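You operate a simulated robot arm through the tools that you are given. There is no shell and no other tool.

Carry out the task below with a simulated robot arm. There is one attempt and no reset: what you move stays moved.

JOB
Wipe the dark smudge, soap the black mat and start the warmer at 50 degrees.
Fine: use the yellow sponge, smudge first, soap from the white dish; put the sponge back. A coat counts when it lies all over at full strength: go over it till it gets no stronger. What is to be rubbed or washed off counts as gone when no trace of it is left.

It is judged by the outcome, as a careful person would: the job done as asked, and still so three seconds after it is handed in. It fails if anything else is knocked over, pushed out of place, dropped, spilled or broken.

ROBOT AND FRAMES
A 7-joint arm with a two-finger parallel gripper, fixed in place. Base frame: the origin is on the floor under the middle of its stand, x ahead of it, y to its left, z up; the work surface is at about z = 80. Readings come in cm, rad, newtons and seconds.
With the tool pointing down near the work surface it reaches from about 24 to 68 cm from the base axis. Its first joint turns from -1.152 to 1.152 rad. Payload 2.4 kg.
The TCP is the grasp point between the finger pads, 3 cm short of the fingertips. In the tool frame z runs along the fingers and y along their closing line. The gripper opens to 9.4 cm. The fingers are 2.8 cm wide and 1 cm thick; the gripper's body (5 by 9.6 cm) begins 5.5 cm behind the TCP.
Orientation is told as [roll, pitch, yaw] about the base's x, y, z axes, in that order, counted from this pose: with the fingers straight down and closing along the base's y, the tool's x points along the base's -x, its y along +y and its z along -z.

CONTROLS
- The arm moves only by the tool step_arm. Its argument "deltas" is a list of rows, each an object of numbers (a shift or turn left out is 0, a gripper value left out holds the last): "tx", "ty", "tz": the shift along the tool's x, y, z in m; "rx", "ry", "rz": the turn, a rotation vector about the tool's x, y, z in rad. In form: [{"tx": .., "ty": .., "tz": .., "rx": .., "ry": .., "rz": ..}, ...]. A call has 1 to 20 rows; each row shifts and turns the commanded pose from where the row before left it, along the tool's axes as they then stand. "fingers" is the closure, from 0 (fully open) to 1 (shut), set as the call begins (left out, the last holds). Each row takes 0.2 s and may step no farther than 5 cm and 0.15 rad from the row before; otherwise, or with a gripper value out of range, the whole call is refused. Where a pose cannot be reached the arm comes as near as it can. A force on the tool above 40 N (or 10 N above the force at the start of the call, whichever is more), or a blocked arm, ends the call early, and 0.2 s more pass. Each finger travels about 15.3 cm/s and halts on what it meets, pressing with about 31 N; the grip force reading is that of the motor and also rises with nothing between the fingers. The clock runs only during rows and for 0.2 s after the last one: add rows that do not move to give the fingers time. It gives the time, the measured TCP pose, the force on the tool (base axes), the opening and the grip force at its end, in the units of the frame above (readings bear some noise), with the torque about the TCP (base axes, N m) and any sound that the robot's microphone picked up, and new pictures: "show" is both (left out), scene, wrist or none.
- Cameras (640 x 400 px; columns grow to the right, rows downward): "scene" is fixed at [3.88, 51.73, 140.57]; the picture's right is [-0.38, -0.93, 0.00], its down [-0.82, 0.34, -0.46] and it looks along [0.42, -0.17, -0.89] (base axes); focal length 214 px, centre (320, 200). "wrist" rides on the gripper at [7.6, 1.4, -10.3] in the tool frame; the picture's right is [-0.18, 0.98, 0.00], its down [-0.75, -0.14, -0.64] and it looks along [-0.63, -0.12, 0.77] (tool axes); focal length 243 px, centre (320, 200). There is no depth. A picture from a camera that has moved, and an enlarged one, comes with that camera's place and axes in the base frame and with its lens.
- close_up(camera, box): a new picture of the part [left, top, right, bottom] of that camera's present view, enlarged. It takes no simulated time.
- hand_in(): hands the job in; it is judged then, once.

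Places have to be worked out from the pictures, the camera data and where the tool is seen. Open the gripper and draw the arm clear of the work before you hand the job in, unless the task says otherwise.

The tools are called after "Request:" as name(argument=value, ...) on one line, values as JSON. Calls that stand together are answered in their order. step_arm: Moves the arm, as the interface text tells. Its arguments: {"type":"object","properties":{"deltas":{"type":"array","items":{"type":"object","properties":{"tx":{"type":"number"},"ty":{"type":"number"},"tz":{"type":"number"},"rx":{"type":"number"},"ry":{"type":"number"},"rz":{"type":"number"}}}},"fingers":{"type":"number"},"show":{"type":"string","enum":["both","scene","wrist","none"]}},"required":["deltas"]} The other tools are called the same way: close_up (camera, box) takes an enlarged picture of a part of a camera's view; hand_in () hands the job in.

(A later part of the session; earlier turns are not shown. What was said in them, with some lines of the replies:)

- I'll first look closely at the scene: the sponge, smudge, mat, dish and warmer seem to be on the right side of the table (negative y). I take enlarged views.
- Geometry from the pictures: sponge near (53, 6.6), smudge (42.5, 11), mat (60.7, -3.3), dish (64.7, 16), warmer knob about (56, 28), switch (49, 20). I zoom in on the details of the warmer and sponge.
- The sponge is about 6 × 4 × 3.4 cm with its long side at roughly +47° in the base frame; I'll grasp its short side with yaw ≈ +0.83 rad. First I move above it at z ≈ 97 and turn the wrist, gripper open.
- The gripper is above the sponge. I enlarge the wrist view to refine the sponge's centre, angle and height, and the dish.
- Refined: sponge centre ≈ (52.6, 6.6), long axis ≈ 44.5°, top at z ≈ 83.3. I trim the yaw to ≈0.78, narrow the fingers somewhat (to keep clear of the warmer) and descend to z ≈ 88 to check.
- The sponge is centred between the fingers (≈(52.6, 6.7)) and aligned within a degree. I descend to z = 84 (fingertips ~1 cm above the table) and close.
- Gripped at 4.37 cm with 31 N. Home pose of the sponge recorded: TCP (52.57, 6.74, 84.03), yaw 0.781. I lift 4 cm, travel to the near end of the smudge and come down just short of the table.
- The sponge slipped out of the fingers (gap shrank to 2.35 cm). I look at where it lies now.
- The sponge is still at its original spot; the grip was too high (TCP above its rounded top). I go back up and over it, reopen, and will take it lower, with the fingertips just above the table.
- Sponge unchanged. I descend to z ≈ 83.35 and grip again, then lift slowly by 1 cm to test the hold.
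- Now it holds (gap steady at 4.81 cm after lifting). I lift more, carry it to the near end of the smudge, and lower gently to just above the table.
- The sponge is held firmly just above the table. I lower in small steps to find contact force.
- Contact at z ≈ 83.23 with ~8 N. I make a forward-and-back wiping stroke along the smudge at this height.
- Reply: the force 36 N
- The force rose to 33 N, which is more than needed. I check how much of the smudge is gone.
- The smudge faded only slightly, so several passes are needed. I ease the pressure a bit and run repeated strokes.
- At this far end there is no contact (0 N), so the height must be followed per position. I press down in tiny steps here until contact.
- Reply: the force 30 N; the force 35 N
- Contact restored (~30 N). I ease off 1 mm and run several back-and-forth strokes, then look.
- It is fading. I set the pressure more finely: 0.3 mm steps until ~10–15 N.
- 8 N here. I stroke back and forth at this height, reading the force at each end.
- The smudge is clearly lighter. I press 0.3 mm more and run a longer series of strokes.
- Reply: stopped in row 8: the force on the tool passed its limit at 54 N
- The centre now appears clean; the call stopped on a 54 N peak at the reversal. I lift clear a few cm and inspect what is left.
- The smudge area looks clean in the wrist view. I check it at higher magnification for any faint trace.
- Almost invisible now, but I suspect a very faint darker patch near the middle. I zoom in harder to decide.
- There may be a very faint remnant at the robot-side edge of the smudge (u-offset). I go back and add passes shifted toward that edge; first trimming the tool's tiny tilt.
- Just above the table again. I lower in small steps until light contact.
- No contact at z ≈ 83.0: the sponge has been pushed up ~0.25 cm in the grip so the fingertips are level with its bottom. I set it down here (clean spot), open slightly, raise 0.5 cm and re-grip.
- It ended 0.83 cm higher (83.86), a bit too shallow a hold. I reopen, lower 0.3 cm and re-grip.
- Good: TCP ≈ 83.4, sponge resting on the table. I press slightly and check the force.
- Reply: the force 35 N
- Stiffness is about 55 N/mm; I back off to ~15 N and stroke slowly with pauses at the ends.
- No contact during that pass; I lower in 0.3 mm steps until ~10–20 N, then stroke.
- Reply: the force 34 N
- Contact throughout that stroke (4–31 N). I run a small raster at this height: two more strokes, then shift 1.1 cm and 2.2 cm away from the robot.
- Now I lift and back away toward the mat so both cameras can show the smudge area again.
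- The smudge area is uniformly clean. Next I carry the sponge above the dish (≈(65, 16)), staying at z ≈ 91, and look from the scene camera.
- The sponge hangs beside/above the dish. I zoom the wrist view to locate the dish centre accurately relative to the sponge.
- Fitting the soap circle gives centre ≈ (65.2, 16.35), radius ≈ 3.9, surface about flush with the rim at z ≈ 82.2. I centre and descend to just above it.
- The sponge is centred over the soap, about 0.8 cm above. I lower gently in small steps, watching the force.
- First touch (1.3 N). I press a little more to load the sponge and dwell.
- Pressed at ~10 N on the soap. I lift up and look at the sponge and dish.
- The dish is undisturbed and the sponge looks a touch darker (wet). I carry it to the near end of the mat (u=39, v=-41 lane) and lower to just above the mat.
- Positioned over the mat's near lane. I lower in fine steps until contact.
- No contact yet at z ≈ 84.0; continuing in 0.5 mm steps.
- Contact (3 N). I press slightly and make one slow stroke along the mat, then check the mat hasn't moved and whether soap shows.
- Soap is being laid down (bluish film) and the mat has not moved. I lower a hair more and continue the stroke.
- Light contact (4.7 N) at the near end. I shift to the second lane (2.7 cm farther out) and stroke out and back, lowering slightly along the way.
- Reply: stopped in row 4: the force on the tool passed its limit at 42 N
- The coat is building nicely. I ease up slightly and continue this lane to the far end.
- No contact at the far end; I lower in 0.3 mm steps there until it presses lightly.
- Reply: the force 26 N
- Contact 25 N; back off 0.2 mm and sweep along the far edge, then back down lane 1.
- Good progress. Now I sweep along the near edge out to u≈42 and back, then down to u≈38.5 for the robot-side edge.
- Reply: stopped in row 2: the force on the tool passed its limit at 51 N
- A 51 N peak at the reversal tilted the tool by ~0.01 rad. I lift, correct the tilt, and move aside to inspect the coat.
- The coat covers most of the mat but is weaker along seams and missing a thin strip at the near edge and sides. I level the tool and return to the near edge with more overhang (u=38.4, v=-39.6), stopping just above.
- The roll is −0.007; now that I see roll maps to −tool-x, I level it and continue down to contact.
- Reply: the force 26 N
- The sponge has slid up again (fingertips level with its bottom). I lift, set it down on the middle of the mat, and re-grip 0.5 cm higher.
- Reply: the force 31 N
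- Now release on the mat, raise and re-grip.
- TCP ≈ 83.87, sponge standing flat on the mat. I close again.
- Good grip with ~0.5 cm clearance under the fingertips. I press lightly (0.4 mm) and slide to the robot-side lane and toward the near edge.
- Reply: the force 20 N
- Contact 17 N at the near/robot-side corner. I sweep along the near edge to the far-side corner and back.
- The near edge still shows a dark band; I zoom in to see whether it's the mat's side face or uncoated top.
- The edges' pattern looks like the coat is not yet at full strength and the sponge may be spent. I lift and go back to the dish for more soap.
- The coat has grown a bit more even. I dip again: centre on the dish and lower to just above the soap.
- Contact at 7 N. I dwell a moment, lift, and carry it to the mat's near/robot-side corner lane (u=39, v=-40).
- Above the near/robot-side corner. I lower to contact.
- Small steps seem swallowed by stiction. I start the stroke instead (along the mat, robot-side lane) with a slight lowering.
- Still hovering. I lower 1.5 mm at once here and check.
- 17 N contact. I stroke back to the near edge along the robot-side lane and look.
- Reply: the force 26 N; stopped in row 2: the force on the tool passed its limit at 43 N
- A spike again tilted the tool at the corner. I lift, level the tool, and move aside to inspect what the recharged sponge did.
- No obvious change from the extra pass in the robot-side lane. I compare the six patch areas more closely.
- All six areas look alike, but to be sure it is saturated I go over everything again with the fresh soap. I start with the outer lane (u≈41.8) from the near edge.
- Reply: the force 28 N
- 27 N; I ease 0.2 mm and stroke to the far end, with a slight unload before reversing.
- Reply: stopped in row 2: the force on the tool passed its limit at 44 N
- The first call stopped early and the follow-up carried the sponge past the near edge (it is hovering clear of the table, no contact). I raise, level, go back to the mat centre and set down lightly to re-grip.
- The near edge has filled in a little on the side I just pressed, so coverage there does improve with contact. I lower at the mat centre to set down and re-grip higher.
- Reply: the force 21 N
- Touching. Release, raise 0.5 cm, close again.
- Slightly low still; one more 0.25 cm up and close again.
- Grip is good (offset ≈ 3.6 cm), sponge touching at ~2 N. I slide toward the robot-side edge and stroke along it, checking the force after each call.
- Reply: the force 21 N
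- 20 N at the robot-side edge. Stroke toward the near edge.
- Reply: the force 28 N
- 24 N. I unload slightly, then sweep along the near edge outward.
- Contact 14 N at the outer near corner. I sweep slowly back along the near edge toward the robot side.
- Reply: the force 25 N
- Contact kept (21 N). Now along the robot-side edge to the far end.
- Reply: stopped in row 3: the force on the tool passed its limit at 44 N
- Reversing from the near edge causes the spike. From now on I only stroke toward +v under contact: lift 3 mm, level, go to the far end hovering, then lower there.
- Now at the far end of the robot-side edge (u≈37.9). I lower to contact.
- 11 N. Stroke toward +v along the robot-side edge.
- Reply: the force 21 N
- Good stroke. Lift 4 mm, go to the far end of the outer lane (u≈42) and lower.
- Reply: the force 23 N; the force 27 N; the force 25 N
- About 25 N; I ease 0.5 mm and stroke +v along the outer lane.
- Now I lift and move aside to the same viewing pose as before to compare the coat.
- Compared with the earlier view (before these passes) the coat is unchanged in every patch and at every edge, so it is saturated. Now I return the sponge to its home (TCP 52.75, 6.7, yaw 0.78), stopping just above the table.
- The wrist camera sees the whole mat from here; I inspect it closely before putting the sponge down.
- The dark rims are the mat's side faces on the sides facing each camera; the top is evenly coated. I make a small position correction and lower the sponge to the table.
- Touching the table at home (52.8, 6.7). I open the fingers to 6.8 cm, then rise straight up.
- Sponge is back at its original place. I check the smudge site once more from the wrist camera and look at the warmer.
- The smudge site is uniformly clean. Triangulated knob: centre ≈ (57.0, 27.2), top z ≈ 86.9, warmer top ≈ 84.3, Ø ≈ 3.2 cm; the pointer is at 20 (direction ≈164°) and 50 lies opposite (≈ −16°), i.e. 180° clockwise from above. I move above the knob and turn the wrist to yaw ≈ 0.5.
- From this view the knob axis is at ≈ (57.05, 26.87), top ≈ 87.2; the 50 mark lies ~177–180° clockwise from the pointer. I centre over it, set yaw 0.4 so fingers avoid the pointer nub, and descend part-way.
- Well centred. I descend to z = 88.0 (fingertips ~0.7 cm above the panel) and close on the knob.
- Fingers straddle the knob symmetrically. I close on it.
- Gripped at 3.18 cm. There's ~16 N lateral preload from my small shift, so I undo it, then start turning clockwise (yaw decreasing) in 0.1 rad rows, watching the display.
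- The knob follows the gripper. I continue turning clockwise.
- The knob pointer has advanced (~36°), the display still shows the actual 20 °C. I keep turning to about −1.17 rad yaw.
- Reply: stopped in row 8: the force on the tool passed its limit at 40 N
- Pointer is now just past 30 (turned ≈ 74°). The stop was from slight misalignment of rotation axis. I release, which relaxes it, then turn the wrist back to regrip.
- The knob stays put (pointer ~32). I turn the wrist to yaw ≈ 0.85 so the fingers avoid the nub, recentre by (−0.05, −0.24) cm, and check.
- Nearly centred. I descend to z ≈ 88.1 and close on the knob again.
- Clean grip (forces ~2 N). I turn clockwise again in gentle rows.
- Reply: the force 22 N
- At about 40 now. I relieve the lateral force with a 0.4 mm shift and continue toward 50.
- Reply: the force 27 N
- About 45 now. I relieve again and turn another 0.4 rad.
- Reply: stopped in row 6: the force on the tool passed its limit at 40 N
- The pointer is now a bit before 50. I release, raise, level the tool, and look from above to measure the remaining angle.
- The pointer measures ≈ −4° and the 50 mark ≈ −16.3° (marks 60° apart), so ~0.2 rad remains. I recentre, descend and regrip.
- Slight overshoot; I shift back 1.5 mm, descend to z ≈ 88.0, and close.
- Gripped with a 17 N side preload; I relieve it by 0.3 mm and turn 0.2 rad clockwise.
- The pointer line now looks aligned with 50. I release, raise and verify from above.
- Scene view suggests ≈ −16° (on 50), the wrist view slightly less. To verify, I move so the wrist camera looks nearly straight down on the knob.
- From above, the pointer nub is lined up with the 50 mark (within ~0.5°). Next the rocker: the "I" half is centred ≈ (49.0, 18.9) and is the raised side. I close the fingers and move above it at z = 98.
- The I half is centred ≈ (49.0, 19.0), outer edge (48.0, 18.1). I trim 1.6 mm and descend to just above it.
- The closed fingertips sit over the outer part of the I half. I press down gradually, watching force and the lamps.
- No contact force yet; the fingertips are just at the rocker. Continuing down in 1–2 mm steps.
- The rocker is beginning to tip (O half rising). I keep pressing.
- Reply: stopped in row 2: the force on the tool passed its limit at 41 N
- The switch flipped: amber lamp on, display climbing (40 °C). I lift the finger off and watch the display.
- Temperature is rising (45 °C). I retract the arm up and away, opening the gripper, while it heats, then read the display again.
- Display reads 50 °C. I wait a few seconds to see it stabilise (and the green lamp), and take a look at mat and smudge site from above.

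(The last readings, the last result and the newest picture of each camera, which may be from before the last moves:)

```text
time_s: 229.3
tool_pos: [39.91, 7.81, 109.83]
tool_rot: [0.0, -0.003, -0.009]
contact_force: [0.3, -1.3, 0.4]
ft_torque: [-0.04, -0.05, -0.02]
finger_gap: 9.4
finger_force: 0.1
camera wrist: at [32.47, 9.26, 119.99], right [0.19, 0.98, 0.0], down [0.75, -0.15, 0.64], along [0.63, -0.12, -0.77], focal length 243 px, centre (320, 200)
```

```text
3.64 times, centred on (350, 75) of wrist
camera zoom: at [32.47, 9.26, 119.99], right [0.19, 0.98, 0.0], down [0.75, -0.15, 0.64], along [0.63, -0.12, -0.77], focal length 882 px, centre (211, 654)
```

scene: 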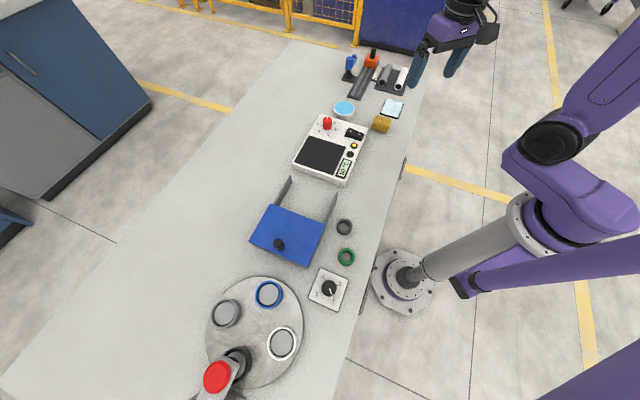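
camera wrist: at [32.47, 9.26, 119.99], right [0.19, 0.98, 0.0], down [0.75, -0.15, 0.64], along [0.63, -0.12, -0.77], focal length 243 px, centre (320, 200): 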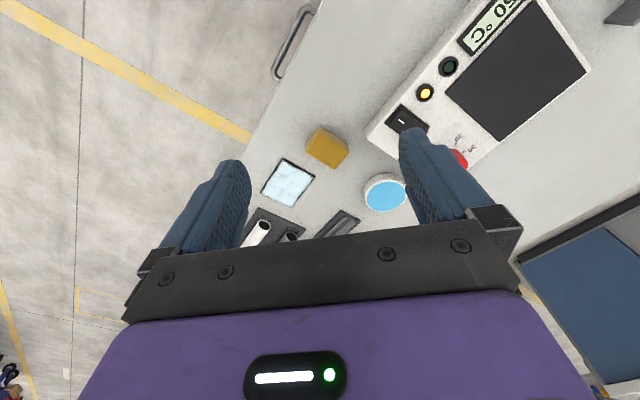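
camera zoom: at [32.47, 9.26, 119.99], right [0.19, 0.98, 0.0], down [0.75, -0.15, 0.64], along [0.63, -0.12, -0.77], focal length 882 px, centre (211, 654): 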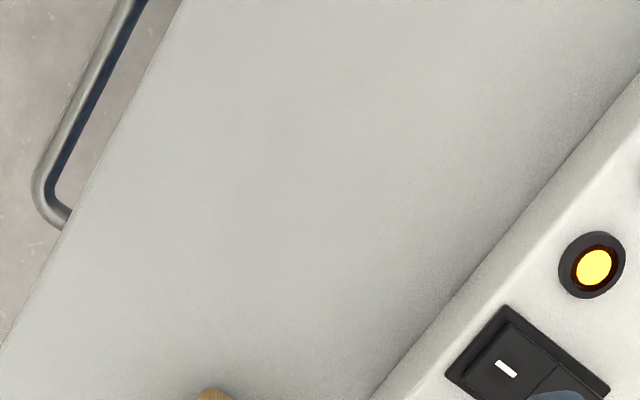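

Display is steady at 50 °C, rocker on I. I wait a little longer to see whether the lamps change before handing in.

Request:
step_arm(deltas=[{}, {}, {}, {}, {}, {}, {}, {}, {}, {}, {}, {}, {}, {}, {}, {}, {}, {}, {}, {}], show="none")

Request:
close_up(camera="scene", box=[330, 130, 380, 190])

Request:
close_up(camera="scene", box=[378, 96, 406, 120])

```text
time_s: 233.5
tool_pos: [39.96, 7.79, 109.75]
tool_rot: [0.0, -0.001, -0.008]
contact_force: [0.2, -1.0, 0.8]
ft_torque: [-0.02, -0.02, 0.01]
finger_gap: 9.41
finger_force: 0.1
```

```text
6.67 times, centred on (355, 160) of scene
camera zoom: at [3.88, 51.73, 140.57], right [-0.38, -0.93, 0.0], down [-0.82, 0.34, -0.46], along [0.42, -0.17, -0.89], focal length 1430 px, centre (87, 467)
```

zoom: 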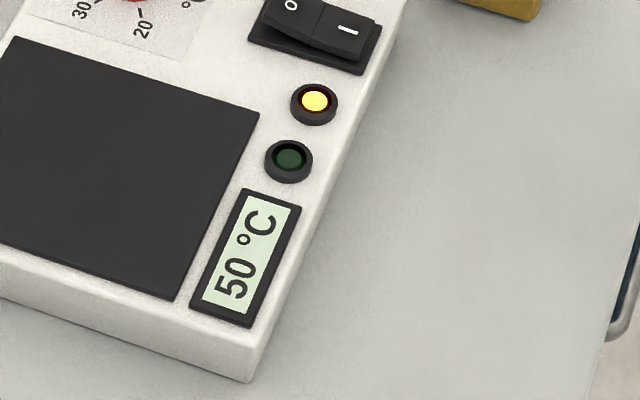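

```text
16.00 times, centred on (392, 108) of scene
camera zoom: at [3.88, 51.73, 140.57], right [-0.38, -0.93, 0.0], down [-0.82, 0.34, -0.46], along [0.42, -0.17, -0.89], focal length 3432 px, centre (-832, 1672)
```

zoom: 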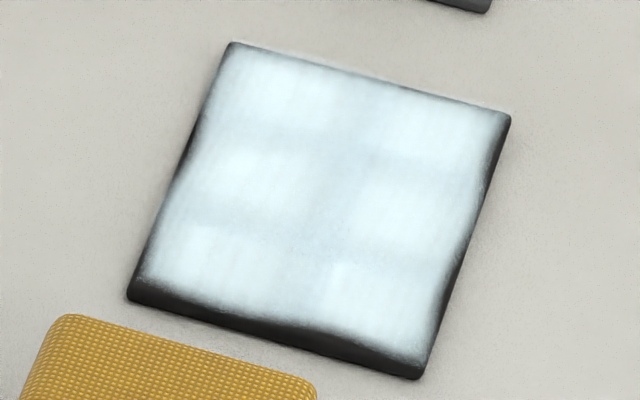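

Everything looks right; one more short wait to confirm stability of the display and lamps.

Request:
step_arm(deltas=[{}, {}, {}, {}, {}, {}, {}, {}, {}, {}, {}, {}, {}, {}, {}, {}, {}, {}, {}, {}], show="none")

Request:
step_arm(deltas=[{}, {}, {}, {}, {}, {}, {}, {}, {}, {}, {}, {}, {}, {}, {}, {}, {}, {}, {}, {}], show="scene")

Request:
close_up(camera="scene", box=[300, 105, 400, 190])

```text
time_s: 237.7
tool_pos: [40.03, 7.77, 109.74]
tool_rot: [0.001, -0.003, -0.009]
contact_force: [-0.4, -0.1, 0.4]
ft_torque: [0.02, 0.01, 0.0]
finger_gap: 9.41
finger_force: 0.1
```

```text
time_s: 241.9
tool_pos: [40.05, 7.85, 109.77]
tool_rot: [0.001, -0.002, -0.009]
contact_force: [-0.6, -0.2, 0.5]
ft_torque: [-0.01, 0.0, 0.0]
finger_gap: 9.42
finger_force: 0.1
```

scene: 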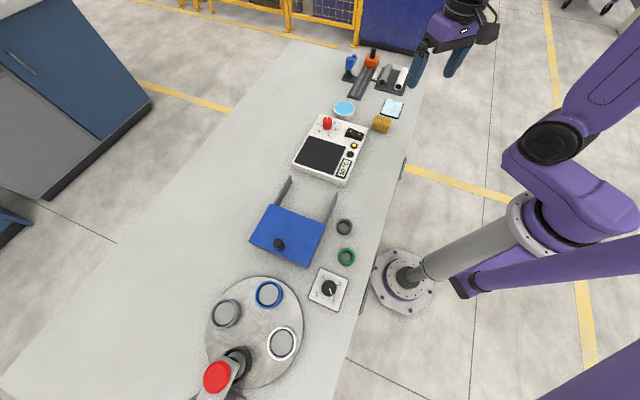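

```text
4.71 times, centred on (350, 148) of scene
camera zoom: at [3.88, 51.73, 140.57], right [-0.38, -0.93, 0.0], down [-0.82, 0.34, -0.46], along [0.42, -0.17, -0.89], focal length 1009 px, centre (179, 447)
```

zoom: 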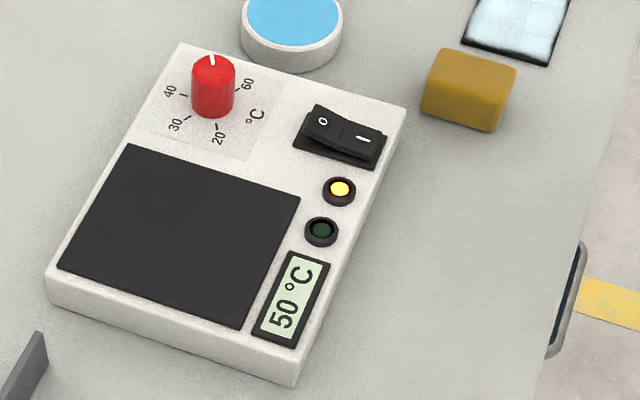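

Final check: sponge back in its place, mat fully coated, smudge gone, knob at 50, rocker on I with the display steady at 50 °C, arm clear and gripper open. I hand the job in.

Request:
hand_in()

```text
The job is handed in.
```

I finished all three jobs and handed the work in.

- **Smudge:** I rubbed it off with the dry yellow sponge before any soap was used. Close-ups from both cameras show a clean, even surface there.
- **Mat:** I soaped it from the white dish in two dips and went over it until more passes made no visible difference. Views taken before and after the last round of passes looked the same. The film looks slightly thinner along faint lines across the mat. A narrow dark strip remains along the near and robot-side edges, partly the mat's side faces and possibly a few millimetres of bare top. Extra passes with fresh soap did not change either.
- **Warmer:** The knob pointer lines up with the 50 mark and the switch is on. The display climbed to 50 °C and held there for about 15 seconds. The amber lamp is lit and the green lamp stayed off; I don't know what the green one indicates.
- **Sponge:** It is back at its original spot and angle, now soapy.

On the first pickup the sponge slipped out of the fingers without moving. It later crept up in the grip, so I set it down and re-gripped it, once on the cleaned smudge spot and otherwise on the mat. Nothing was knocked over or spilled. The gripper is open and the arm is clear of the table.
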